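You operate a simulated robot arm through the tools that you are given. There is no shell and no other tool. Be economical: measure what you need, move in short steps, check, and stop when the job is done.

You are at the controls of a simulated two-armed robot. One attempt, no reset.

Task
Wipe up the spill on the top of the lid table with the bench cloth and put it back.

The check looks at the end state, three seconds after you hand in, the way a careful person would. Anything else that was tipped, shoved, dropped, spilled or broken makes it a failure. A push-on lid holds only when it is set on centred and level and pressed home; a screw cap is set on level and turned clockwise until tight. Flat cloth is picked up by pressing the open fingertips on it (5 to 10 N) and closing them slowly along it; thin cloth reads only 2 to 8 mm in the jaws.

Robot
Two 7-joint arms with two-finger parallel grippers on one trunk, on a base that drives. Base frame: it is fixed to the floor where the robot stands at the start and does not move with it; the origin is under the middle of the robot, x ahead of it, y to its left, z up. Readings come in m, degrees, newtons and seconds.
The left shoulder is at the start at [0.05, 0.165, 1.18], the right one opposite. With the tool pointing down near the work surface each hand reaches from about 0.1 to 0.68 m from the robot's upright axis, wherever it stands, measured 20 degrees to its own side. Payload 3.91 kg a hand.
Tool frame (each hand has its own): the origin (TCP) lies between the finger pads and is the grasp point; the fingertips stand 0.03 m ahead of it; z points along the fingers, y is the line along which they close. The gripper opens to 0.11 m. The fingers are 0.02 m wide and 0.01 m thick; the gripper's body (0.048 by 0.112 m) begins 0.055 m behind the TCP.
Orientation is that of the tool frame in the base frame, as a unit quaternion [w, x, y, z]. With the fingers straight down and closing along the base's y, the tool's x points along the base's -x, its y along +y and its z along -z.

Tools
- The arms move only by the tool drive_tool. It takes "left_targets", "right_targets" or both (then of equal length, played together; a hand with none holds still); each is a list of rows, each a list of 3 entries, a list of its own where there are three numbers: the shift along the tool's x, y, z in units of 40 mm (1.0 is 40 mm), then the turn, a rotation vector about the tool's x, y, z in units of 8 degrees (1.0 is 8 degrees), then the finger opening in m, from 0 to 0.11. In form: [[[tx, ty, tz], [wx, wy, wz], jaw], ...]. A call has 1 to 20 rows; each row shifts and turns the commanded pose from where the row before left it, along the tool's axes as they then stand. A call with a number of a shift or a turn outside -1 to 1 is refused whole. A row lasts 0.2 s, in which the tool goes at most 0.05 m and 8.6 degrees; a call with a longer step from one row to the next is refused whole, and so is a gripper value outside its range. A pose out of reach is approached as far as the arm can. The call stops where the force on the tool passes 40 N (or 10 N more than at its start, if that is more) or the arm is blocked; 0.2 s more then pass. Each finger travels about 0.045 m/s and halts on what it meets, pressing with about 39 N; the grip force reading is that of the motor and also rises with nothing between the fingers. The clock runs only during rows and for 0.2 s after the last one: add rows that do not move to give the fingers time. The reply holds the time, the measured pose of the TCP, the force on the tool along the base axes, the opening and the grip force, in the units named above and with some noise, with the torque about the TCP (base axes, N m) and any sound that the robot's microphone picked up, and new pictures: "views" is both (left out), scene, wrist or none (wrist: the cameras of the hands that moved).
- Cameras (640 x 400 px; columns grow to the right, rows downward): "scene" is now at [0.1055, -0.0264, 1.333]; the picture's right is [-0.33, -0.94, 0.00], its down [-0.68, 0.24, -0.69] and it looks along [0.65, -0.23, -0.72] (base axes); focal length 251 px, centre (320, 200). "left" rides on the left gripper at [0.072, -0.017, -0.103] in its tool frame; the picture's right is [0.23, 0.97, 0.00], its down [-0.76, 0.18, -0.62] and it looks along [-0.61, 0.14, 0.78] (tool axes); focal length 222 px, centre (320, 200). "right" rides on the right gripper at [0.072, 0.017, -0.103] in its tool frame; the picture's right is [-0.23, 0.97, 0.00], its down [-0.76, -0.18, -0.62] and it looks along [-0.61, -0.14, 0.78] (tool axes); focal length 222 px, centre (320, 200).
- raise_lower(by): slides the trunk up (or, below 0, down) by that many m; the arms and the scene camera ride with it, the base frame stays. It gives what a move gives, with no picture.
- drive_base(legs): drives the robot by 1 to 6 legs, each [ahead, left, turn to the left] in m, m and degrees, along the robot's own axes; the way and the turn of a leg run together, so that a leg with both is an arc; at most 1.5 m and 180 degrees a leg. The arms and the cameras ride along, it lands a little off, and it stops where it bumps. It gives what a move gives, and a new picture of the scene camera.
- turn_head(pan, tilt): turns the head with the scene camera to pan (to the left, within 80 degrees either way) and tilt (down, from -29 to 69), counted from straight ahead of the robot. It gives what a move gives, and a new picture of the scene camera.
- locate(camera, pixels): for up to 12 pixels [column, row] of the newest picture of that camera ("zoom" is the newest enlarged one), the place [x, y, z] in the base frame of the surface seen there, good to about 0.003 m. No time passes.
- inspect(camera, box): a new picture of the part [left, top, right, bottom] of that camera's present view, enlarged. No time passes.
- close_job(): hands the job in; it is judged then, once.

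Work in short steps. Measure before you move; look again where a grasp or a placing could have gone wrong, and mend it. You have 80 turns and 260 pictures in all, those below and enlarged ones among them. Open the grippers and draw the arms clear of the work before you hand the job in, unless the task says otherwise; then end with one line.

The tools are called after "Request:" as name(argument=value, ...) on one line, values as JSON. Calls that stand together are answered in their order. drive_tool: Moves the arms, as the interface text tells. Its arguments: {"type":"object","properties":{"left_targets":{"type":"array","items":{"type":"array"}},"right_targets":{"type":"array","items":{"type":"array"}},"views":{"type":"string","enum":["both","scene","wrist","none"]}},"required":[]} The other tools are called the same way: raise_lower (by) slides the trunk up or down; drive_base (legs) drives the base; turn_head (pan, tilt) turns the head that bears the scene camera; locate (camera, pixels) gives the place of the surface under pixels of a picture; inspect (camera, box) takes an enlarged picture of a part of a camera's view; close_job () hands the job in.

At the start:

```text
time_s: 0.0
left_tool_pos: [0.4795, 0.0354, 1.031]
left_ee_rot: [0.0, -0.001, 1.0, 0.0]
left_force: [-0.1, -0.3, 0.1]
left_moment: [0.04, -0.01, 0.03]
left_finger_gap: 0.1101
left_grip_force: 0.2
right_tool_pos: [0.4511, -0.3602, 1.0394]
right_ee_rot: [-0.001, 0.0, 1.0, -0.001]
right_force: [0.1, 0.3, -0.8]
right_moment: [0.0, 0.02, 0.03]
right_finger_gap: 0.1097
right_grip_force: 0.1
trunk travel left (down, up): [-0.4, 0.103]
robot x, y, heading: [-0.0028, -0.0008, -0.2]
head pan, tilt: [-19.4, 46.3]
```

scene: 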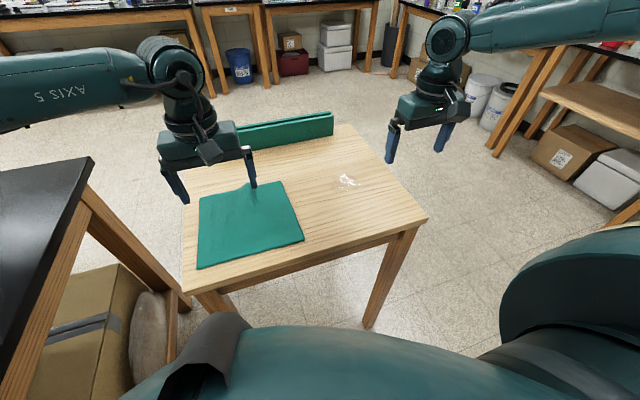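
right: 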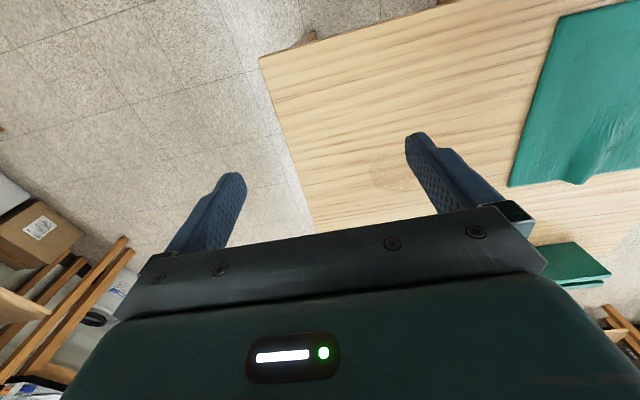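
left: 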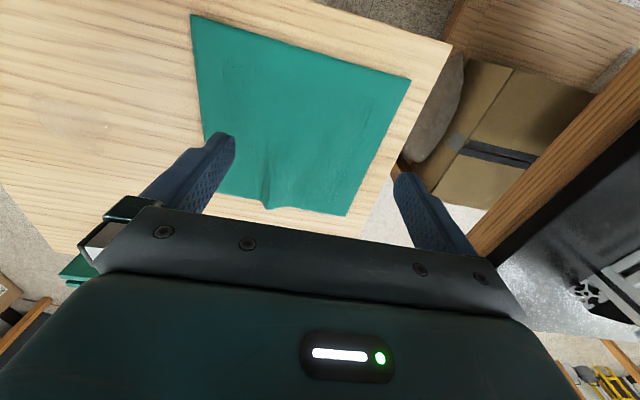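

The teal cloth lies at about (250,225), another green item is at (285,130), and the spill is at (347,181). I'll enlarge and measure them.

Request:
inspect(camera="scene", box=[170, 90, 440, 290])

Request:
locate(camera="scene", pixels=[[200, 197], [284, 183], [304, 239], [198, 268], [250, 188], [347, 181], [330, 115], [333, 130], [245, 147], [427, 219], [185, 290], [349, 125]])

Request:
inspect(camera="left", box=[0, 0, 460, 290])

```text
2.00 times, centred on (305, 190) of scene
```

zoom: 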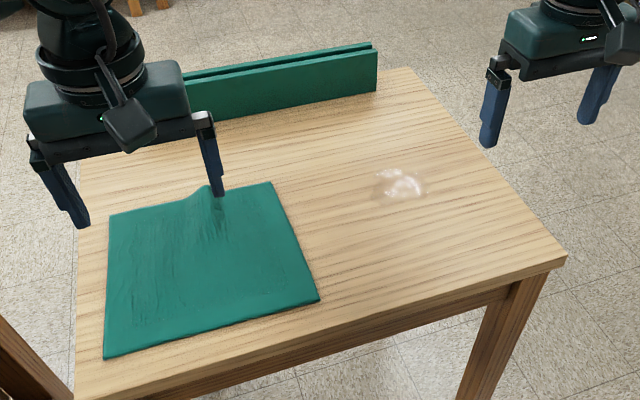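

```text
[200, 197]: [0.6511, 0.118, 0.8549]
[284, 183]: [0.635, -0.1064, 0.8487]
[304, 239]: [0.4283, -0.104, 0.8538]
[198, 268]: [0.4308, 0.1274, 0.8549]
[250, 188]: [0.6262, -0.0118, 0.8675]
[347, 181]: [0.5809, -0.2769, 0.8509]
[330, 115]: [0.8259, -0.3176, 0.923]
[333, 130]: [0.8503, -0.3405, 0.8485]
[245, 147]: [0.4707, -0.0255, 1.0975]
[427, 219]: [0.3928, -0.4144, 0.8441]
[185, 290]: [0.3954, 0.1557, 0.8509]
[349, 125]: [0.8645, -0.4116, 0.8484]
```

```text
1.38 times, centred on (230, 145) of left
```

zoom: 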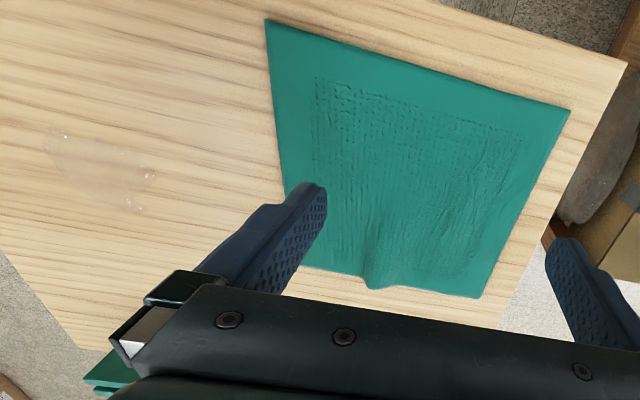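

The cloth is about 22 cm square (x 0.43–0.64, y −0.105–0.12), with a raised ridge on its far edge near (0.63,−0.01). I'll look closely at the spill and the ridge.

Request:
inspect(camera="scene", box=[320, 160, 384, 200])

Request:
locate(camera="zoom", pixels=[[140, 150], [420, 150], [400, 280], [200, 290]])

Request:
locate(camera="left", pixels=[[267, 205], [262, 190], [275, 204], [268, 160], [25, 120], [110, 125], [95, 150], [45, 95], [275, 190], [255, 200]])

Request:
inspect(camera="left", box=[200, 100, 360, 220])

```text
10.00 times, centred on (352, 180) of scene
```

zoom: 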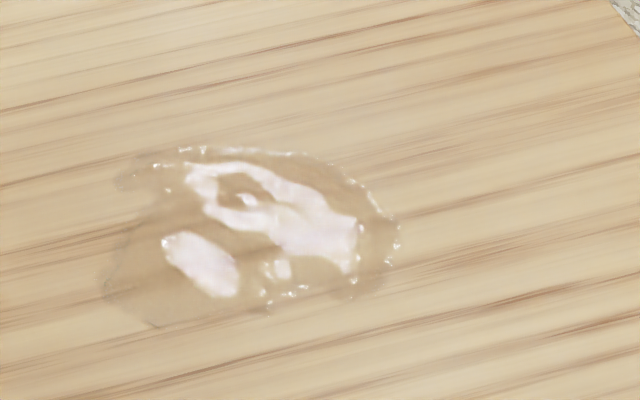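

```text
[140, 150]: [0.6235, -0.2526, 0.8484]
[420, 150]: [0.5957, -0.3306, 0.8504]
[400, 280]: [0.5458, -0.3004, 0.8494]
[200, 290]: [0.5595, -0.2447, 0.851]
```

```text
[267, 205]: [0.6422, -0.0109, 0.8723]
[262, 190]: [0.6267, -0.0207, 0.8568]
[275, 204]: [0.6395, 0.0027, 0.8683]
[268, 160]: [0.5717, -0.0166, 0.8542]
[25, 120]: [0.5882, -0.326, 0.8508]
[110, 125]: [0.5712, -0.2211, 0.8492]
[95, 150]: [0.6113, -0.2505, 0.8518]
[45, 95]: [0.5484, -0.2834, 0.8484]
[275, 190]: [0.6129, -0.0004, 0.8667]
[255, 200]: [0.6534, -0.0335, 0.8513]
```

```text
3.33 times, centred on (280, 160) of left
```

zoom: 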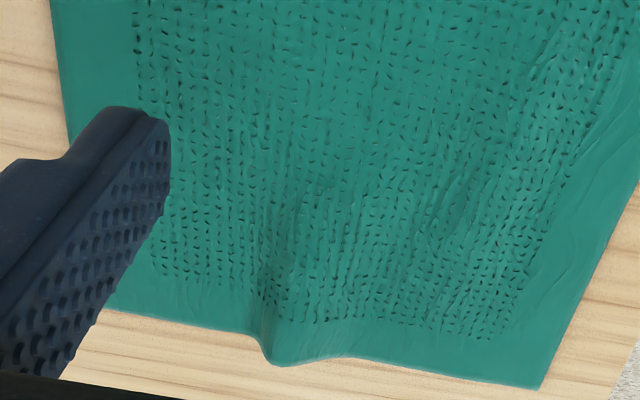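

The ridge crest is at about (0.635,−0.008,0.872) and the spill covers x 0.545–0.625, y −0.335…−0.22. I plan to use the right hand from a stance slightly further ahead, so I'll look down first to check clearance.

Request:
turn_head(pan=0, tilt=69)

```text
time_s: 0.9
left_tool_pos: [0.4802, 0.0361, 1.0314]
left_ee_rot: [0.0, 0.0, 1.0, -0.001]
left_force: [-0.2, 0.2, -0.1]
left_moment: [-0.02, 0.03, -0.01]
left_finger_gap: 0.1101
left_grip_force: 0.1
right_tool_pos: [0.4504, -0.3587, 1.0389]
right_ee_rot: [0.0, 0.0, 1.0, 0.0]
right_force: [0.4, -0.2, -0.2]
right_moment: [0.02, 0.01, 0.01]
right_finger_gap: 0.1102
right_grip_force: 0.0
trunk travel left (down, up): [-0.4, 0.103]
robot x, y, heading: [-0.001, 0.0003, -0.3]
head pan, tilt: [0.0, 68.8]
```

scene: 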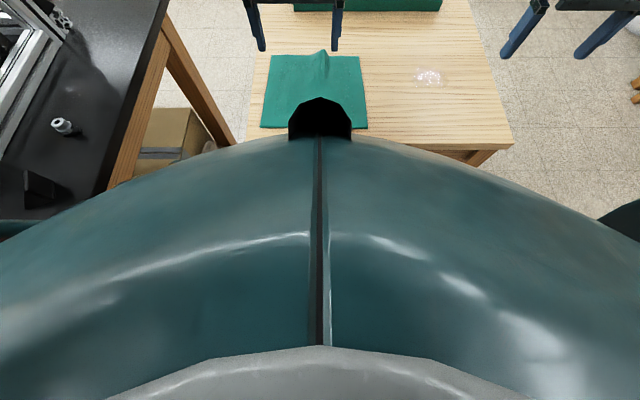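

The black bench is on the left and the floor under the robot is hidden. I'll measure the bench edge and the visible floor.

Request:
locate(camera="scene", pixels=[[165, 10], [110, 180], [95, 200], [230, 140], [440, 158], [480, 158], [510, 146], [560, 175], [320, 118], [225, 130], [320, 180]])

```text
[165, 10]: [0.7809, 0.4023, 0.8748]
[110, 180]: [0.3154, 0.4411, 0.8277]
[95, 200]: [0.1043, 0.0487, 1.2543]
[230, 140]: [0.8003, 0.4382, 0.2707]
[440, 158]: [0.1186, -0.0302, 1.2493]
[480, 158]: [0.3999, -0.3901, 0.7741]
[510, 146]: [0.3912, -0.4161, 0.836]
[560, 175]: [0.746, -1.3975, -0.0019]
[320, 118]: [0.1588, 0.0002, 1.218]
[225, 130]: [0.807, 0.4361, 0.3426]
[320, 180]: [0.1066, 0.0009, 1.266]
```

Table edge is at x≈0.39 and my front at x≈0.16. I'll move the left hand clear to the left and up, then advance 6 cm.

Request:
drive_tool(left_targets=[[[0, 1, -0.5], [0, 0, 0], 0.11], [[0, 1, -0.5], [0, 0, 0], 0.11], [[0, 1, -0.5], [0, 0, 0], 0.11], [[0, 1, -0.5], [0, 0, 0], 0.11], [[0, 0, 0], [0, 0, 0], 0.11]], views="none")

Request:
turn_head(pan=-15, tilt=48)

Request:
drive_base(legs=[[0.06, 0, 0]])

```text
time_s: 2.1
left_tool_pos: [0.4798, 0.1948, 1.112]
left_ee_rot: [0.0, 0.0, 1.0, 0.0]
left_force: [-0.2, -0.3, -0.1]
left_moment: [0.03, 0.0, 0.0]
left_finger_gap: 0.1098
left_grip_force: 0.1
right_tool_pos: [0.4502, -0.3586, 1.0385]
right_ee_rot: [0.0, 0.0, 1.0, 0.0]
right_force: [-0.7, 0.4, 0.1]
right_moment: [0.0, 0.02, 0.02]
right_finger_gap: 0.11
right_grip_force: 0.0
trunk travel left (down, up): [-0.4, 0.103]
robot x, y, heading: [0.0013, -0.0014, 0.5]
head pan, tilt: [0.0, 68.8]
```

```text
time_s: 2.9
left_tool_pos: [0.4789, 0.1964, 1.1124]
left_ee_rot: [0.0, 0.001, 1.0, 0.0]
left_force: [0.4, -0.4, 0.0]
left_moment: [-0.01, -0.01, 0.02]
left_finger_gap: 0.1098
left_grip_force: 0.0
right_tool_pos: [0.4511, -0.3594, 1.0382]
right_ee_rot: [0.0, 0.001, 1.0, 0.001]
right_force: [-0.3, 0.0, -0.1]
right_moment: [-0.03, 0.02, -0.01]
right_finger_gap: 0.1101
right_grip_force: 0.0
trunk travel left (down, up): [-0.4, 0.103]
robot x, y, heading: [0.0015, -0.0011, 0.1]
head pan, tilt: [-15.0, 48.0]
```

scene: 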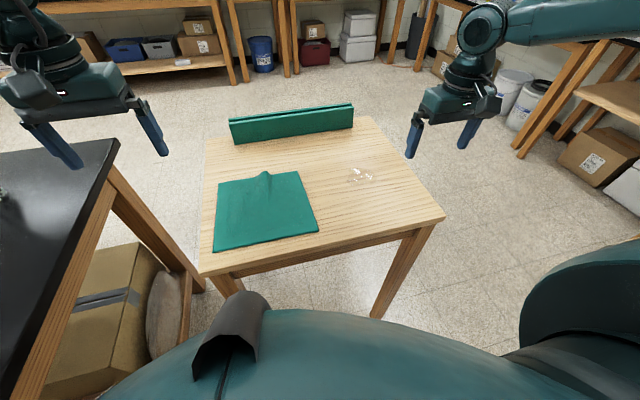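

```text
time_s: 3.9
left_tool_pos: [0.5398, 0.1951, 1.1109]
left_ee_rot: [0.0, 0.0, 1.0, 0.0]
left_force: [0.0, 0.0, -0.2]
left_moment: [-0.01, 0.01, -0.02]
left_finger_gap: 0.1102
left_grip_force: 0.0
right_tool_pos: [0.5122, -0.3593, 1.0385]
right_ee_rot: [-0.001, 0.0, 1.0, 0.0]
right_force: [0.8, 0.0, 0.2]
right_moment: [0.02, 0.04, 0.01]
right_finger_gap: 0.11
right_grip_force: 0.1
trunk travel left (down, up): [-0.4, 0.103]
robot x, y, heading: [0.0572, 0.0008, -0.1]
head pan, tilt: [-15.0, 48.0]
```

scene: 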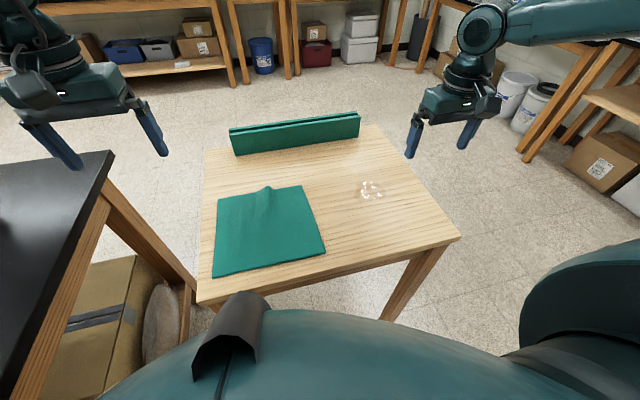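

Base advanced cleanly. Now the right hand goes above the ridge at (0.630,−0.008,0.95).

Request:
drive_tool(right_targets=[[[-0.295, 0.878, 0], [0, 0, 0], 0.08], [[-0.295, 0.878, 0], [0, 0, 0], 0.08], [[-0.295, 0.878, 0], [0, 0, 0], 0.08], [[-0.295, 0.878, 0], [0, 0, 0], 0.08], [[-0.295, 0.878, 0], [0, 0, 0], 0.08], [[-0.295, 0.878, 0.2], [0, 0, 0], 0.08], [[-0.295, 0.878, 0.2], [0, 0, 0], 0.08], [[-0.295, 0.878, 0.3], [0, 0, 0], 0.08], [[-0.295, 0.878, 0.3], [0, 0, 0], 0.08], [[-0.295, 0.878, 0.3], [0, 0, 0], 0.08], [[0, 0, 0.9], [0, 0, 0], 0.08], [[0, 0, 0], [0, 0, 0], 0.08]])

```text
time_s: 6.5
left_tool_pos: [0.5383, 0.1962, 1.1112]
left_ee_rot: [0.0, 0.0, 1.0, 0.001]
left_force: [-1.3, -0.9, -0.9]
left_moment: [0.02, -0.01, 0.01]
left_finger_gap: 0.11
left_grip_force: 0.0
right_tool_pos: [0.5238, -0.1515, 0.9931]
right_ee_rot: [-0.001, 0.001, 1.0, 0.001]
right_force: [-0.2, -0.4, 0.4]
right_moment: [0.0, -0.05, -0.01]
right_finger_gap: 0.0798
right_grip_force: 0.1
right hand out of reach, approached as far as the arm can: row 6, 7, 8, 9, 10, 11
trunk travel left (down, up): [-0.4, 0.103]
robot x, y, heading: [0.0591, -0.0031, -0.0]
head pan, tilt: [-15.0, 48.0]
```

scene: 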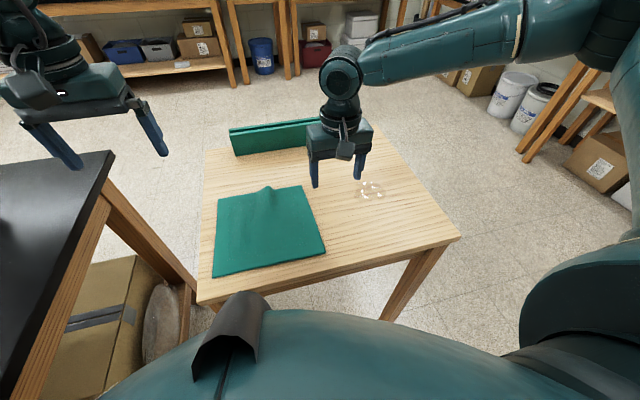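
right: 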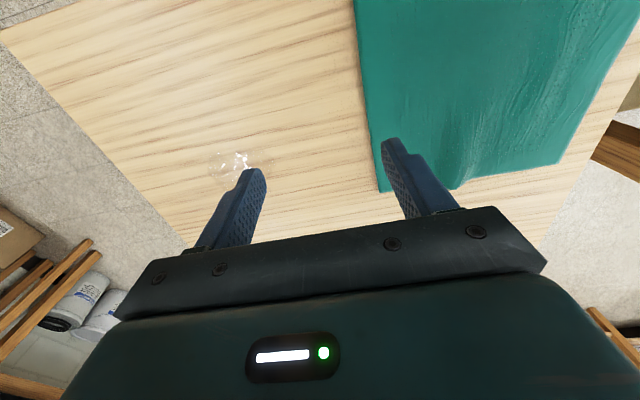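

The right arm stuck at (0.524,−0.15,0.99), far short of the target. I'll pull it back right and use the left hand instead, letting the base carry the cloth sideways.

Request:
drive_tool(right_targets=[[[0.3, -0.9, -0.2], [0, 0, 0], 0.08], [[0.3, -0.9, -0.2], [0, 0, 0], 0.08], [[0.3, -0.9, -0.2], [0, 0, 0], 0.08], [[0.3, -0.9, -0.2], [0, 0, 0], 0.08], [[0.3, -0.9, -0.2], [0, 0, 0], 0.08], [[0.3, -0.9, -0.2], [0, 0, 0], 0.08]], views="scene")

```text
time_s: 7.9
left_tool_pos: [0.5386, 0.1948, 1.1118]
left_ee_rot: [0.001, 0.0, 1.0, 0.0]
left_force: [1.0, -1.0, -0.9]
left_moment: [0.02, -0.03, 0.03]
left_finger_gap: 0.1098
left_grip_force: 0.1
right_tool_pos: [0.4508, -0.3688, 1.0402]
right_ee_rot: [0.0, -0.001, 1.0, 0.001]
right_force: [0.0, 0.0, 0.0]
right_moment: [0.0, -0.01, 0.01]
right_finger_gap: 0.08
right_grip_force: 0.0
trunk travel left (down, up): [-0.4, 0.103]
robot x, y, heading: [0.0641, -0.0008, 0.0]
head pan, tilt: [-15.0, 48.0]
```

scene: 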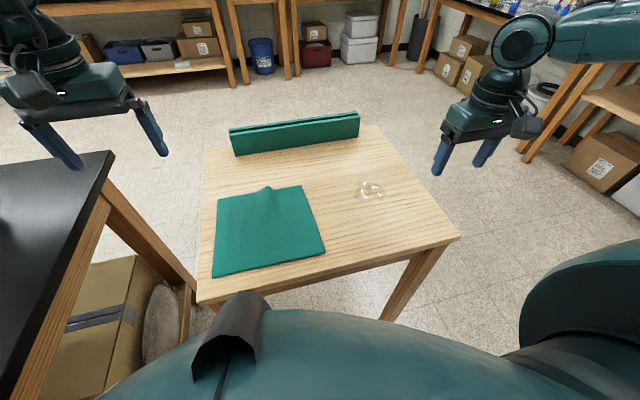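

Right hand is back. I'll shift the base 0.2 m right so the ridge lies about 20° to the left hand's own side.

Request:
drive_base(legs=[[0, -0.2, 0]])

```text
time_s: 10.2
left_tool_pos: [0.5394, -0.0023, 1.1112]
left_ee_rot: [0.0, 0.0, 1.0, 0.0]
left_force: [0.0, 0.5, 0.2]
left_moment: [0.0, 0.0, -0.02]
left_finger_gap: 0.1099
left_grip_force: 0.0
right_tool_pos: [0.4512, -0.5658, 1.0392]
right_ee_rot: [0.0, -0.001, 1.0, 0.0]
right_force: [0.8, 0.3, -0.1]
right_moment: [0.02, 0.01, -0.03]
right_finger_gap: 0.0802
right_grip_force: 0.1
trunk travel left (down, up): [-0.4, 0.103]
robot x, y, heading: [0.0603, -0.1971, -0.0]
head pan, tilt: [-15.0, 48.0]
```

scene: 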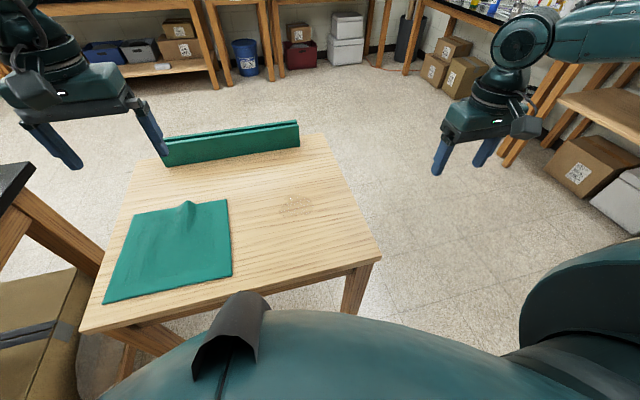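

Now lower the left hand above the ridge at (0.628,−0.008,0.96), with the jaws at 0.06.

Request:
drive_tool(left_targets=[[[-0.45, 0, 0.7], [0, 0, 0], 0.06], [[-0.45, 0, 0.7], [0, 0, 0], 0.06], [[-0.45, 0, 0.7], [0, 0, 0], 0.06], [[-0.45, 0, 0.7], [0, 0, 0], 0.06], [[-0.42, -0.15, 0.7], [0, 0, 0], 0.06], [[0, 0, 0.3], [0, 0, 0], 0.06], [[0, 0, 0], [0, 0, 0], 0.06]])

```text
time_s: 11.8
left_tool_pos: [0.629, -0.008, 0.9595]
left_ee_rot: [0.001, 0.0, 1.0, 0.0]
left_force: [0.6, 0.3, 0.2]
left_moment: [-0.01, -0.01, 0.0]
left_finger_gap: 0.0599
left_grip_force: 0.0
right_tool_pos: [0.4512, -0.5649, 1.0405]
right_ee_rot: [-0.001, 0.001, 1.0, 0.001]
right_force: [0.0, 0.3, 0.0]
right_moment: [-0.01, 0.0, 0.01]
right_finger_gap: 0.0801
right_grip_force: 0.0
trunk travel left (down, up): [-0.4, 0.103]
robot x, y, heading: [0.0576, -0.1986, -0.4]
head pan, tilt: [-15.0, 48.0]
```

scene: 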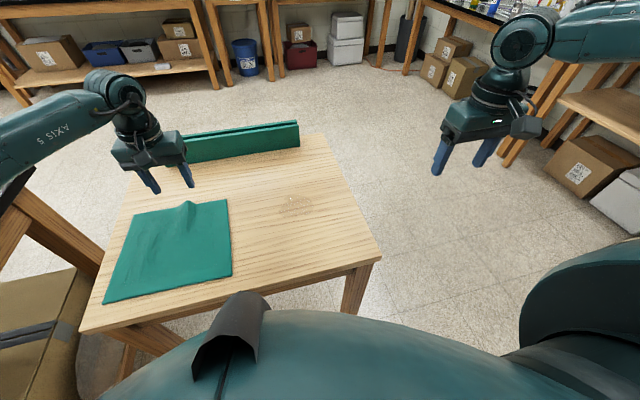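
left: 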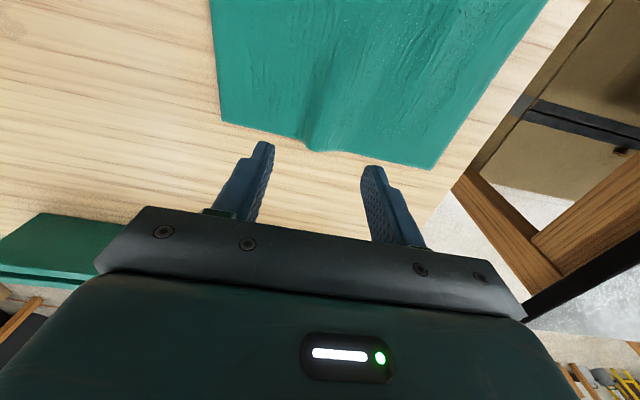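

Hand arrived on target. I'll remeasure the ridge from the left camera near (318,145) before descending.

Request:
locate(camera="left", pixels=[[318, 148], [318, 135], [308, 145], [330, 148], [222, 121], [436, 168], [320, 120]])

Request:
inspect(camera="left", box=[220, 60, 440, 220])

```text
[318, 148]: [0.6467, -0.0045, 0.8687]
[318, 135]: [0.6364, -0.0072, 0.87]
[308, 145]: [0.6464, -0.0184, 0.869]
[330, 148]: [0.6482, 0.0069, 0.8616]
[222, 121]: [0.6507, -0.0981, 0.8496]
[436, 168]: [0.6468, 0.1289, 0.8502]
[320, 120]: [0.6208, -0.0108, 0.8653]
```

```text
2.50 times, centred on (330, 140) of left
```

zoom: 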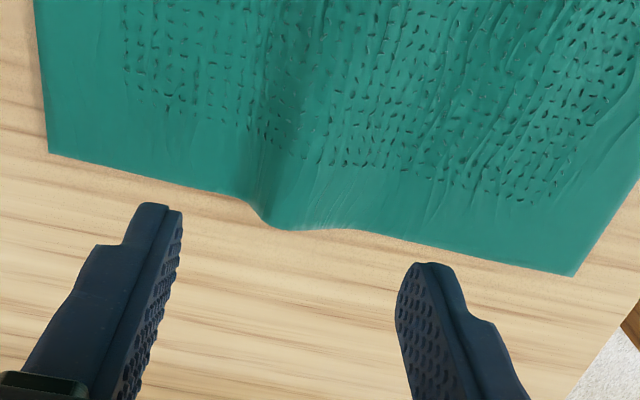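

Edge is at x≈0.648, ridge crest about y −0.009. Descend to fingertips just above the cloth (TCP z≈0.884).

Request:
drive_tool(left_targets=[[[0, 0, 0.7], [0, 0, 0], 0.06], [[0, -0.03, 0.7], [0, 0, 0], 0.06], [[0, 0, 0.3], [0, 0, 0], 0.06], [[0, 0, 0.18], [0, 0, 0], 0.06], [[0, 0, 0], [0, 0, 0], 0.06]], views="wrist")

```text
time_s: 13.0
left_tool_pos: [0.6276, -0.0088, 0.8843]
left_ee_rot: [0.001, 0.0, 1.0, -0.001]
left_force: [0.7, -0.2, 5.1]
left_moment: [0.01, -0.01, 0.03]
left_finger_gap: 0.0596
left_grip_force: 0.0
right_tool_pos: [0.4519, -0.5655, 1.0402]
right_ee_rot: [0.001, 0.0, 1.0, -0.001]
right_force: [0.1, 0.2, 0.0]
right_moment: [0.0, -0.02, 0.0]
right_finger_gap: 0.0802
right_grip_force: 0.1
trunk travel left (down, up): [-0.4, 0.103]
robot x, y, heading: [0.0596, -0.1965, 0.2]
head pan, tilt: [-15.0, 48.0]
```

left: 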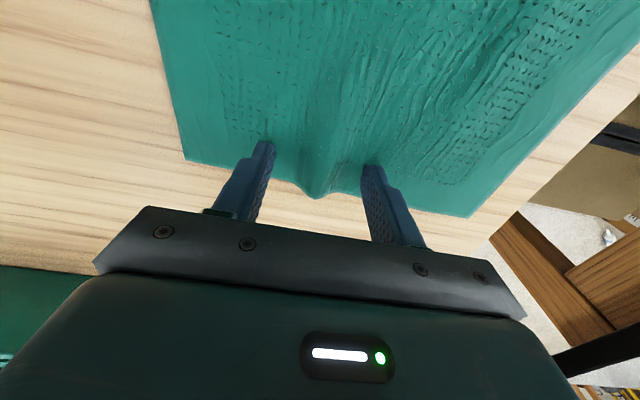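

Tips touch the cloth with 5 N straddling the ridge. Close slowly along it.

Request:
drive_tool(left_targets=[[[0, 0, 0], [0, 0, 0], 0.05], [[0, 0, 0], [0, 0, 0], 0.04], [[0, 0, 0], [0, 0, 0], 0.03], [[0, 0, 0], [0, 0, 0], 0.02], [[0, 0, 0], [0, 0, 0], 0.01], [[0, 0, 0], [0, 0, 0], 0.0], [[0, 0, 0], [0, 0, 0], 0.0], [[0, 0, 0], [0, 0, 0], 0.0]], views="wrist")

```text
time_s: 14.8
left_tool_pos: [0.628, -0.009, 0.884]
left_ee_rot: [-0.001, 0.001, 1.0, 0.0]
left_force: [0.2, 1.2, 4.3]
left_moment: [0.01, 0.02, -0.02]
left_finger_gap: 0.0046
left_grip_force: 39.0
right_tool_pos: [0.4508, -0.5654, 1.0393]
right_ee_rot: [0.0, 0.0, 1.0, 0.001]
right_force: [0.2, 0.0, -0.8]
right_moment: [0.0, 0.02, 0.01]
right_finger_gap: 0.08
right_grip_force: 0.0
trunk travel left (down, up): [-0.4, 0.103]
robot x, y, heading: [0.0611, -0.1995, 0.0]
head pan, tilt: [-15.0, 48.0]
```

left: 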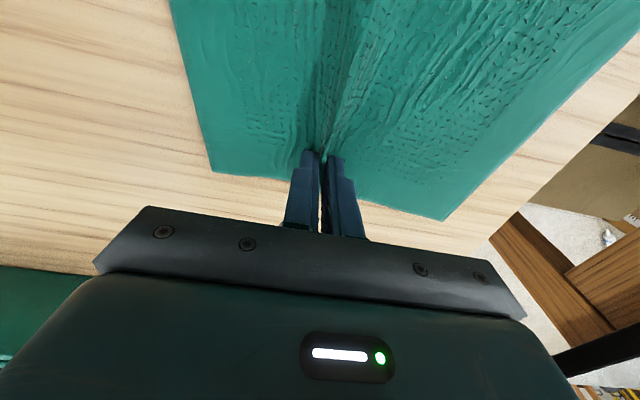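

Grip reads 4.6 mm at 39 N, so the cloth is held. Lift slowly, easing back in x.

Request:
drive_tool(left_targets=[[[0.15, 0, -0.5], [0, 0, 0], 0.0], [[0.15, 0, -0.5], [0, 0, 0], 0.0], [[0.15, 0, -0.5], [0, 0, 0], 0.0], [[0.15, 0, -0.5], [0, 0, 0], 0.0], [[0.15, 0, -0.5], [0, 0, 0], 0.0], [[0.15, 0, -0.5], [0, 0, 0], 0.0], [[0.15, 0, -0.5], [0, 0, 0], 0.0], [[0.15, 0, -0.5], [0, 0, 0], 0.0], [[0.15, 0, -0.5], [0, 0, 0], 0.0], [[0.15, 0, -0.5], [0, 0, 0], 0.0], [[0.15, 0, -0.5], [0, 0, 0], 0.0], [[0.15, 0, -0.5], [0, 0, 0], 0.0], [[0.15, 0, -0.5], [0, 0, 0], 0.0]])

```text
time_s: 17.6
left_tool_pos: [0.5489, -0.0086, 1.1442]
left_ee_rot: [-0.001, 0.0, 1.0, 0.0]
left_force: [0.7, 1.4, 0.2]
left_moment: [-0.01, -0.01, 0.03]
left_finger_gap: 0.0041
left_grip_force: 39.3
right_tool_pos: [0.4505, -0.5649, 1.0395]
right_ee_rot: [0.0, 0.0, 1.0, -0.001]
right_force: [1.2, -0.2, -0.6]
right_moment: [0.0, -0.02, 0.0]
right_finger_gap: 0.0801
right_grip_force: 0.1
trunk travel left (down, up): [-0.4, 0.103]
robot x, y, heading: [0.0585, -0.1979, -0.3]
head pan, tilt: [-15.0, 48.0]
```

scene: 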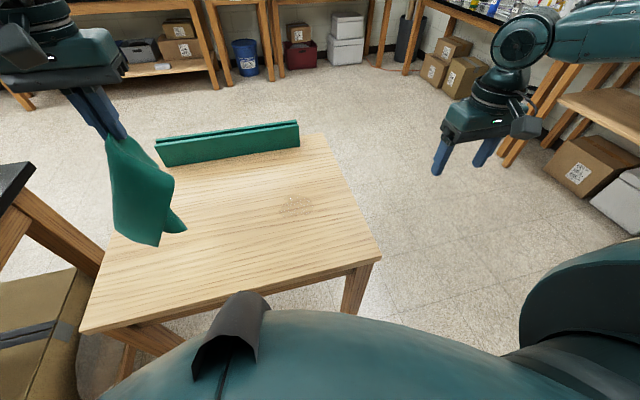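
left: 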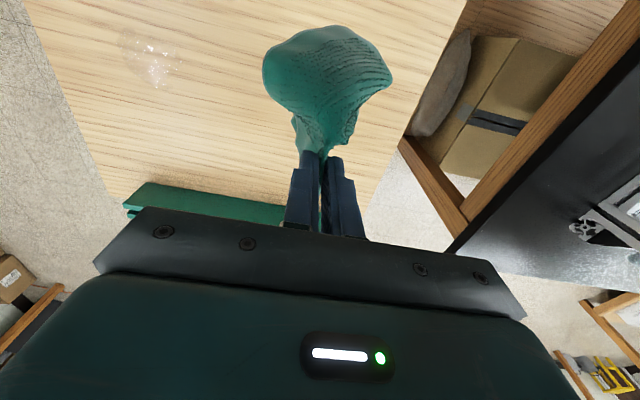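

The cloth hangs clear of the table. Before driving further right I check how far the right-hand furniture is.

Request:
locate(camera="scene", pixels=[[600, 105], [635, 130], [560, 110], [600, 75], [585, 165], [630, 180], [500, 160], [145, 243], [175, 230]])

```text
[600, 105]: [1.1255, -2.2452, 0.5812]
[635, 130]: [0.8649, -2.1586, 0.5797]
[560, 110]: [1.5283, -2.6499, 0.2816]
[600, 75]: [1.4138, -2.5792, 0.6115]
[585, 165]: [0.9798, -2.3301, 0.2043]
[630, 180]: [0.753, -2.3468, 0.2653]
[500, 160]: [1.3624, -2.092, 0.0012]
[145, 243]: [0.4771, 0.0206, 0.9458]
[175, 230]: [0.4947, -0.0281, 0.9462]
```

The nearest furniture is at y≈−2.1, so the way is clear. Drive 0.27 m right with the cloth hanging.

Request:
drive_base(legs=[[0, -0.27, 0]])

```text
time_s: 20.6
left_tool_pos: [0.549, -0.2806, 1.1451]
left_ee_rot: [0.0, 0.001, 1.0, 0.0]
left_force: [0.3, -0.5, -0.6]
left_moment: [0.01, 0.0, 0.03]
left_finger_gap: 0.0045
left_grip_force: 39.0
right_tool_pos: [0.4518, -0.8365, 1.0399]
right_ee_rot: [0.0, 0.001, 1.0, 0.001]
right_force: [0.8, -0.1, -0.5]
right_moment: [-0.01, 0.03, -0.01]
right_finger_gap: 0.0802
right_grip_force: 0.0
trunk travel left (down, up): [-0.4, 0.103]
robot x, y, heading: [0.0589, -0.4682, 0.1]
head pan, tilt: [-15.0, 48.0]
```

scene: 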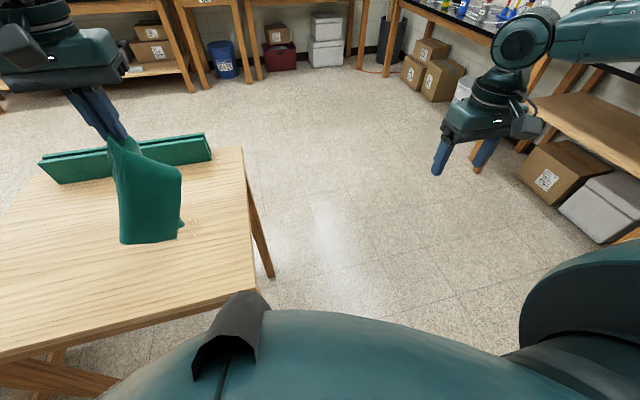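

Hand is over the spill's y. Move back 8 cm, then lay the cloth down diagonally forward so it covers the spill.

Request:
drive_tool(left_targets=[[[0.5, 0, 0], [0, 0, 0], 0.0], [[0.5, 0, 0], [0, 0, 0], 0.0], [[0.5, 0, 0], [0, 0, 0], 0.0], [[0.5, 0, 0], [0, 0, 0], 0.0], [[0, 0, 0], [0, 0, 0], 0.0], [[0, 0, 0.4], [0, 0, 0], 0.0], [[0, 0, 0.4], [0, 0, 0], 0.0], [[0, 0, 0.4], [0, 0, 0], 0.0], [[-0.5, 0, 0.5], [0, 0, 0], 0.0], [[-0.5, 0, 0.5], [0, 0, 0], 0.0], [[-0.5, 0, 0.5], [0, 0, 0], 0.0], [[-0.5, 0, 0.5], [0, 0, 0], 0.0], [[-0.5, 0, 0.5], [0, 0, 0], 0.0], [[-0.5, 0, 0.5], [0, 0, 0], 0.0], [[-0.5, 0, 0.5], [0, 0, 0], 0.0], [[-0.5, 0, 0.5], [0, 0, 0], 0.0], [[-0.5, 0, 0.5], [0, 0, 0], 0.0], [[-0.5, 0, 0.4], [0, 0, 0], 0.0]])

Request:
turn_head(pan=20, tilt=48)

```text
time_s: 24.4
left_tool_pos: [0.6711, -0.28, 0.9005]
left_ee_rot: [0.0, 0.002, 1.0, 0.001]
left_force: [-1.1, -0.5, -0.1]
left_moment: [0.01, 0.01, 0.05]
left_finger_gap: 0.0046
left_grip_force: 39.1
right_tool_pos: [0.45, -0.8358, 1.0393]
right_ee_rot: [-0.001, 0.002, 1.0, 0.0]
right_force: [-0.5, 0.4, -0.6]
right_moment: [-0.02, -0.02, -0.03]
right_finger_gap: 0.0798
right_grip_force: 0.1
trunk travel left (down, up): [-0.4, 0.103]
robot x, y, heading: [0.0616, -0.4667, -0.1]
head pan, tilt: [-15.0, 48.0]
```

scene: 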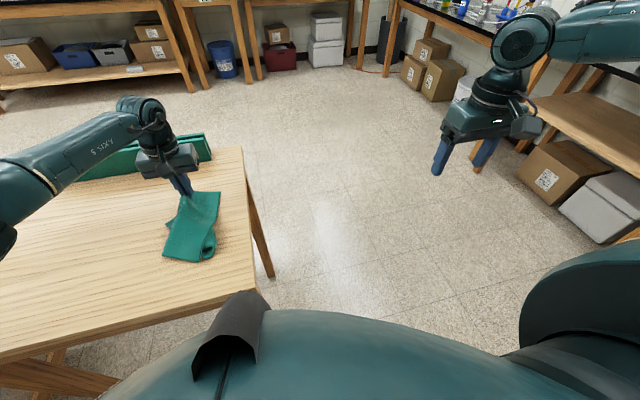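
left: 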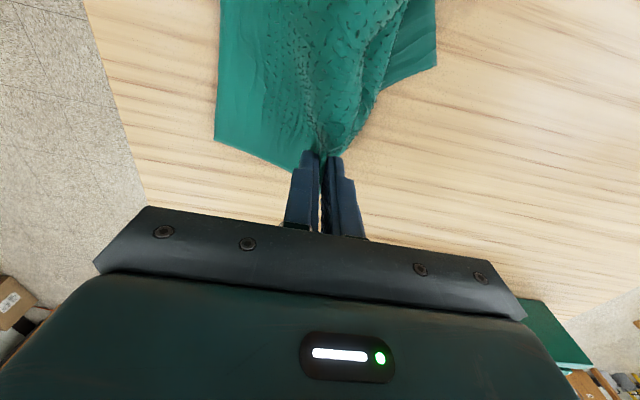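

```text
time_s: 25.4
left_tool_pos: [0.6696, -0.2806, 0.9002]
left_ee_rot: [0.0, 0.001, 1.0, 0.0]
left_force: [-1.2, 0.8, -1.0]
left_moment: [0.01, 0.04, 0.0]
left_finger_gap: 0.0042
left_grip_force: 39.3
right_tool_pos: [0.4502, -0.8371, 1.04]
right_ee_rot: [0.001, 0.001, 1.0, 0.0]
right_force: [0.2, 0.4, -0.5]
right_moment: [0.02, 0.04, 0.02]
right_finger_gap: 0.0797
right_grip_force: 0.1
trunk travel left (down, up): [-0.4, 0.103]
robot x, y, heading: [0.0566, -0.4697, 0.0]
head pan, tilt: [20.0, 48.0]
```

scene: 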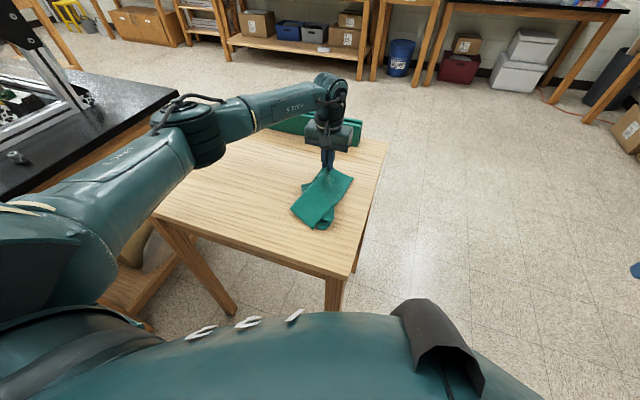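

The cloth bunched but lies over the spill zone. I'll press lightly and scrub back and forth over the spill.

Request:
drive_tool(left_targets=[[[0, 0, 0.4], [0, 0, 0], 0.0], [[0, -0.5, 0], [0, 0, 0], 0.0], [[0, -0.5, 0], [0, 0, 0], 0.0], [[0.5, 0, 0], [0, 0, 0], 0.0], [[0.5, 0, 0], [0, 0, 0], 0.0], [[0.5, 0, 0], [0, 0, 0], 0.0], [[0.5, 0, 0], [0, 0, 0], 0.0], [[0.5, 0, 0], [0, 0, 0], 0.0], [[0.5, 0, 0], [0, 0, 0], 0.0], [[0.5, 0, 0], [0, 0, 0], 0.0], [[0, 0.5, 0], [0, 0, 0], 0.0], [[0, 0.5, 0], [0, 0, 0], 0.0], [[-0.5, 0, 0], [0, 0, 0], 0.0], [[-0.5, 0, 0], [0, 0, 0], 0.0], [[-0.5, 0, 0], [0, 0, 0], 0.0], [[-0.5, 0, 0], [0, 0, 0], 0.0], [[-0.5, 0, 0], [0, 0, 0], 0.0], [[-0.5, 0, 0], [0, 0, 0], 0.0], [[-0.5, 0, 0], [0, 0, 0], 0.0]])

```text
time_s: 29.4
left_tool_pos: [0.6682, -0.2812, 0.8848]
left_ee_rot: [0.001, 0.001, 1.0, 0.0]
left_force: [-5.2, -1.3, 15.3]
left_moment: [-0.07, 0.3, 0.03]
left_finger_gap: 0.0042
left_grip_force: 39.0
right_tool_pos: [0.4479, -0.8374, 1.0409]
right_ee_rot: [0.0, 0.001, 1.0, 0.001]
right_force: [-0.2, -0.3, -0.3]
right_moment: [-0.01, -0.01, 0.03]
right_finger_gap: 0.0803
right_grip_force: 0.1
trunk travel left (down, up): [-0.4, 0.103]
robot x, y, heading: [0.0579, -0.4673, -0.1]
head pan, tilt: [20.0, 48.0]
```

scene: 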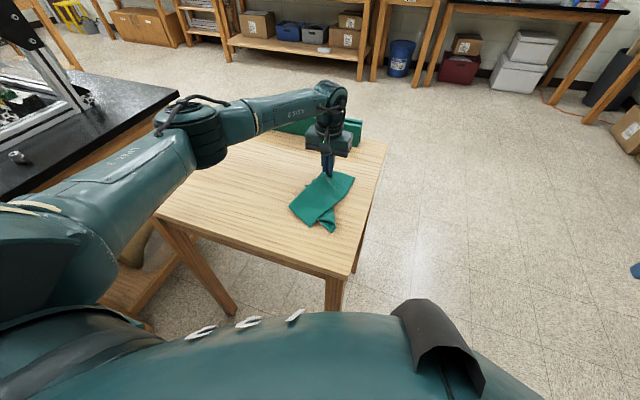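
left: 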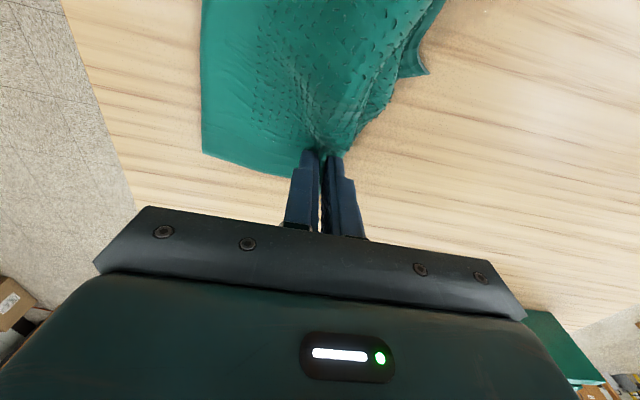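

Force 15 N while wiping is good. One more pass along y −0.24, then cross strokes.

Request:
drive_tool(left_targets=[[[0, 0.6, 0], [0, 0, 0], 0.0], [[0.3, 0.6, 0], [0, 0, 0], 0.0], [[0.5, 0, 0], [0, 0, 0], 0.0], [[0.5, 0, 0], [0, 0, 0], 0.0], [[0.5, 0, 0], [0, 0, 0], 0.0], [[0.5, 0, 0], [0, 0, 0], 0.0], [[0.5, 0, 0], [0, 0, 0], 0.0], [[0, -0.6, 0], [0, 0, 0], 0.0], [[0, -0.6, 0], [0, 0, 0], 0.0], [[0, -0.6, 0], [0, 0, 0], 0.0], [[0, -0.6, 0], [0, 0, 0], 0.0], [[-0.6, 0, 0], [0, 0, 0], 0.0], [[0, 0.6, 0], [0, 0, 0], 0.0], [[0, 0.6, 0], [0, 0, 0], 0.0], [[0, 0.6, 0], [0, 0, 0], 0.0], [[0, 0.6, 0], [0, 0, 0], 0.0], [[-0.6, 0, 0], [0, 0, 0], 0.0], [[0, -0.6, 0], [0, 0, 0], 0.0], [[0, -0.6, 0], [0, 0, 0], 0.0], [[0, -0.6, 0], [0, 0, 0], 0.0]])

```text
time_s: 33.6
left_tool_pos: [0.6065, -0.3057, 0.8848]
left_ee_rot: [0.001, 0.001, 1.0, 0.0]
left_force: [0.0, 5.5, 15.4]
left_moment: [0.15, 0.11, -0.03]
left_finger_gap: 0.0043
left_grip_force: 39.1
right_tool_pos: [0.4498, -0.8362, 1.0403]
right_ee_rot: [0.001, 0.001, 1.0, 0.0]
right_force: [-1.0, 0.3, -0.1]
right_moment: [0.0, 0.02, -0.01]
right_finger_gap: 0.0797
right_grip_force: 0.0
trunk travel left (down, up): [-0.4, 0.103]
robot x, y, heading: [0.0592, -0.4655, 0.1]
head pan, tilt: [20.0, 48.0]
```

scene: 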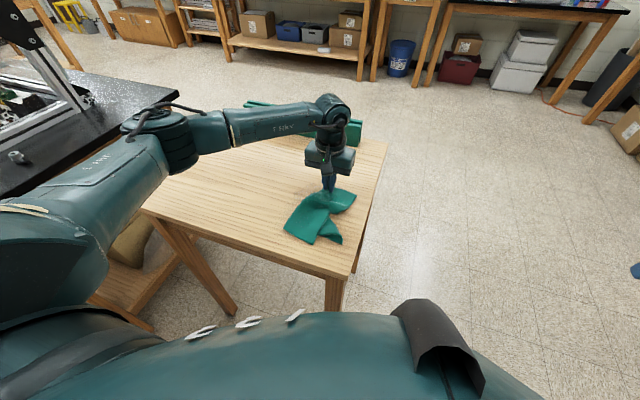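
left: 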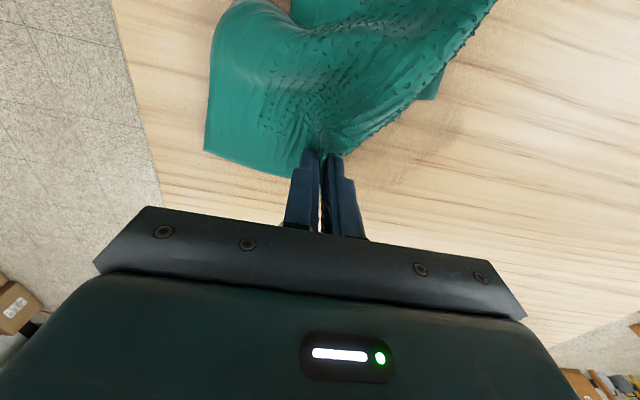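

Lift the cloth straight up to inspect the table beneath.

Request:
drive_tool(left_targets=[[[0.1, 0, -0.6], [0, 0, 0], 0.0], [[0.1, 0, -0.6], [0, 0, 0], 0.0], [[0.1, 0, -0.6], [0, 0, 0], 0.0], [[0.1, 0, -0.6], [0, 0, 0], 0.0], [[0.1, 0, -0.6], [0, 0, 0], 0.0], [[0.1, 0, -0.6], [0, 0, 0], 0.0], [[0.1, 0, -0.6], [0, 0, 0], 0.0], [[0.1, 0, -0.6], [0, 0, 0], 0.0], [[0.1, 0, -0.6], [0, 0, 0], 0.0], [[0.1, 0, -0.6], [0, 0, 0], 0.0], [[0.1, 0, -0.6], [0, 0, 0], 0.0], [[0, 0, 0], [0, 0, 0], 0.0], [[0, 0, 0], [0, 0, 0], 0.0]])

Request:
inspect(camera="scene", box=[220, 110, 420, 260])

Request:
inspect(camera="left", box=[100, 0, 420, 200])

```text
time_s: 36.4
left_tool_pos: [0.5616, -0.3041, 1.1476]
left_ee_rot: [0.0, 0.001, 1.0, 0.0]
left_force: [-0.4, 0.1, -0.8]
left_moment: [-0.04, -0.02, -0.01]
left_finger_gap: 0.0042
left_grip_force: 39.1
right_tool_pos: [0.4509, -0.8351, 1.0403]
right_ee_rot: [0.0, 0.0, 1.0, 0.001]
right_force: [-0.2, -0.3, -0.2]
right_moment: [0.01, 0.02, -0.02]
right_finger_gap: 0.08
right_grip_force: 0.1
trunk travel left (down, up): [-0.4, 0.103]
robot x, y, heading: [0.0599, -0.4708, -0.3]
head pan, tilt: [20.0, 48.0]
```

scene: 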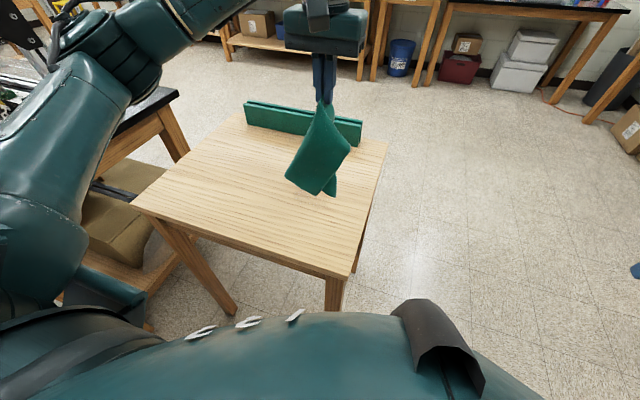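
left: 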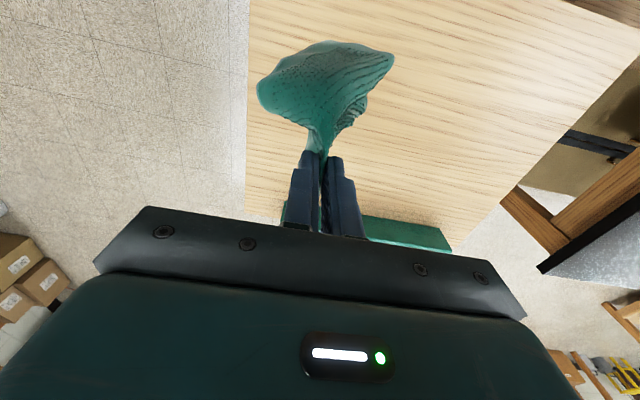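

```text
2.67 times, centred on (320, 185) of scene
```

zoom: 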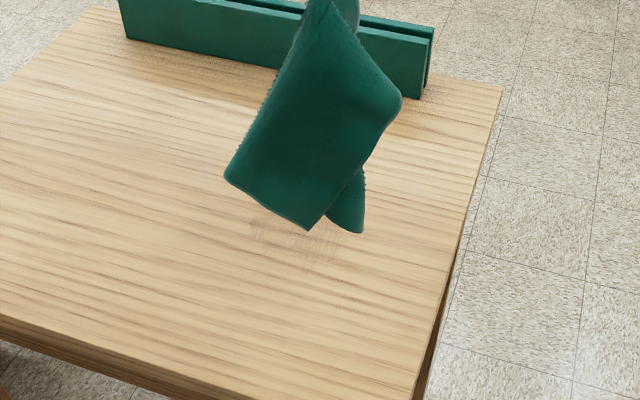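

```text
2.00 times, centred on (260, 100) of left
```

zoom: 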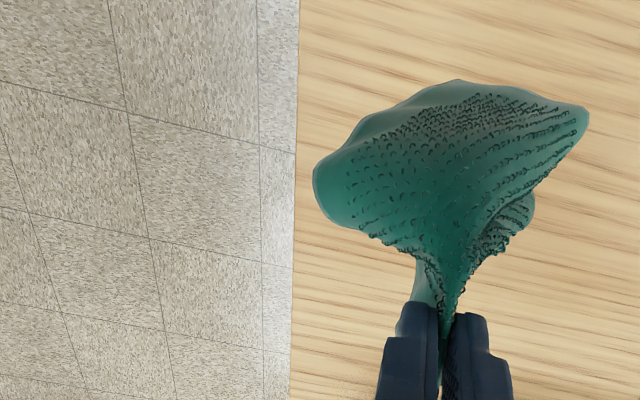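

The visible table looks clean, but the cloth hides part of it. I drive back left 0.295 m, to the cloth's original y, and look.

Request:
drive_base(legs=[[0, 0.295, 0]])

Request:
turn_head(pan=-10, tilt=48)

```text
time_s: 39.6
left_tool_pos: [0.5615, -0.0063, 1.1473]
left_ee_rot: [0.0, -0.001, 1.0, -0.001]
left_force: [-0.4, 0.0, -0.5]
left_moment: [-0.01, -0.01, 0.03]
left_finger_gap: 0.0043
left_grip_force: 38.7
right_tool_pos: [0.4522, -0.5387, 1.0395]
right_ee_rot: [0.0, -0.001, 1.0, 0.0]
right_force: [0.2, 0.3, 0.9]
right_moment: [0.0, -0.02, 0.02]
right_finger_gap: 0.0801
right_grip_force: 0.0
trunk travel left (down, up): [-0.4, 0.103]
robot x, y, heading: [0.0602, -0.1681, 0.1]
head pan, tilt: [20.0, 48.0]
```

scene: 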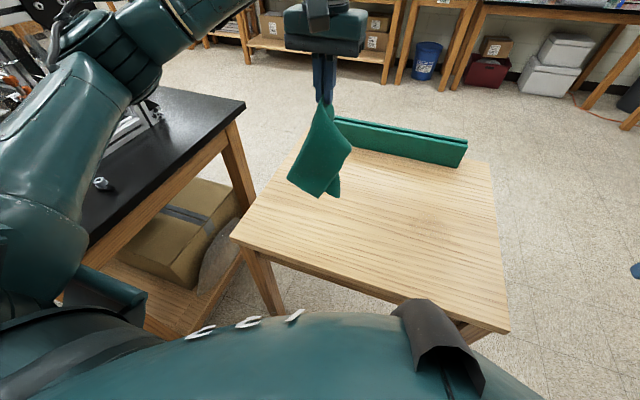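

```text
time_s: 40.5
left_tool_pos: [0.5612, -0.0085, 1.1472]
left_ee_rot: [0.001, -0.001, 1.0, 0.0]
left_force: [-1.3, 0.0, -0.8]
left_moment: [-0.02, 0.01, 0.0]
left_finger_gap: 0.0043
left_grip_force: 39.6
right_tool_pos: [0.4524, -0.5402, 1.0398]
right_ee_rot: [0.0, -0.001, 1.0, -0.001]
right_force: [0.5, 0.4, 0.4]
right_moment: [0.03, -0.02, 0.0]
right_finger_gap: 0.0802
right_grip_force: 0.0
trunk travel left (down, up): [-0.4, 0.103]
robot x, y, heading: [0.0612, -0.1704, 0.1]
head pan, tilt: [-10.0, 48.0]
```

scene: 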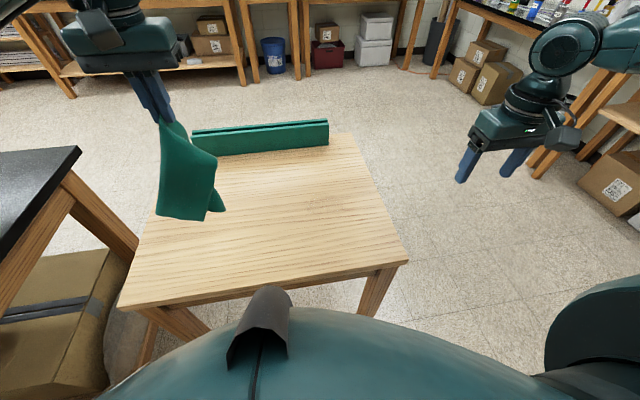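

Request:
inspect(camera="scene", box=[220, 140, 400, 260])

Request:
inspect(camera="right", box=[320, 0, 640, 200])

```text
3.33 times, centred on (310, 200) of scene
```

zoom: 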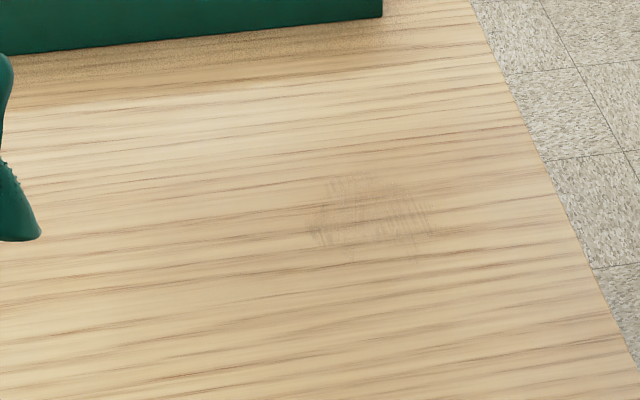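

```text
2.00 times, centred on (480, 100) of right
```

zoom: 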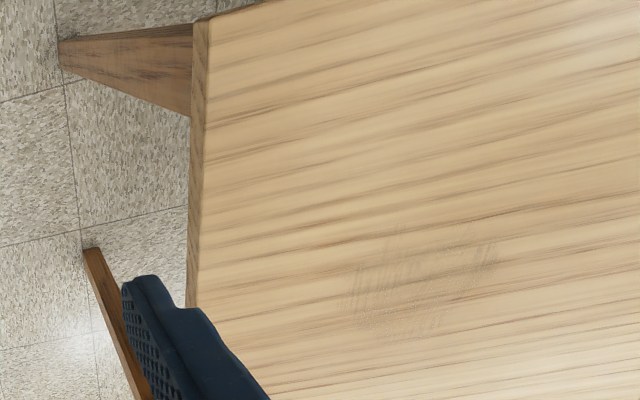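

The puddle is gone but a faint damp, streaky film remains at zoom (370,215). I'll locate its extent for a second wipe.

Request:
inspect(camera="scene", box=[290, 176, 360, 220])

Request:
locate(camera="zoom", pixels=[[150, 150], [390, 220], [200, 320], [450, 280], [350, 130]])

```text
9.09 times, centred on (325, 198) of scene
```

zoom: 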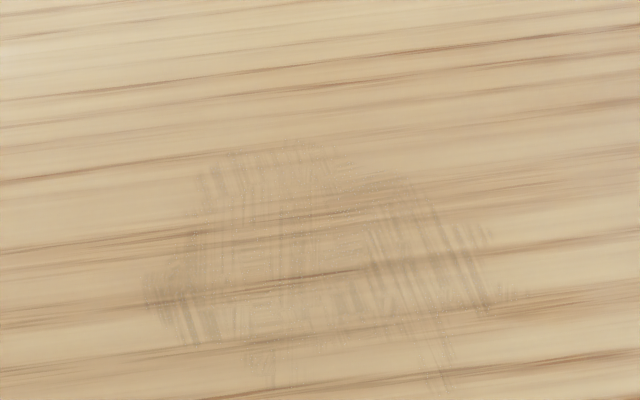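

```text
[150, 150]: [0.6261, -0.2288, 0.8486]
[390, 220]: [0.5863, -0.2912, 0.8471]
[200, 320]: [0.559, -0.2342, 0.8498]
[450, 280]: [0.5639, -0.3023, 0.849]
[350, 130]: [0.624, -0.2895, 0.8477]
```

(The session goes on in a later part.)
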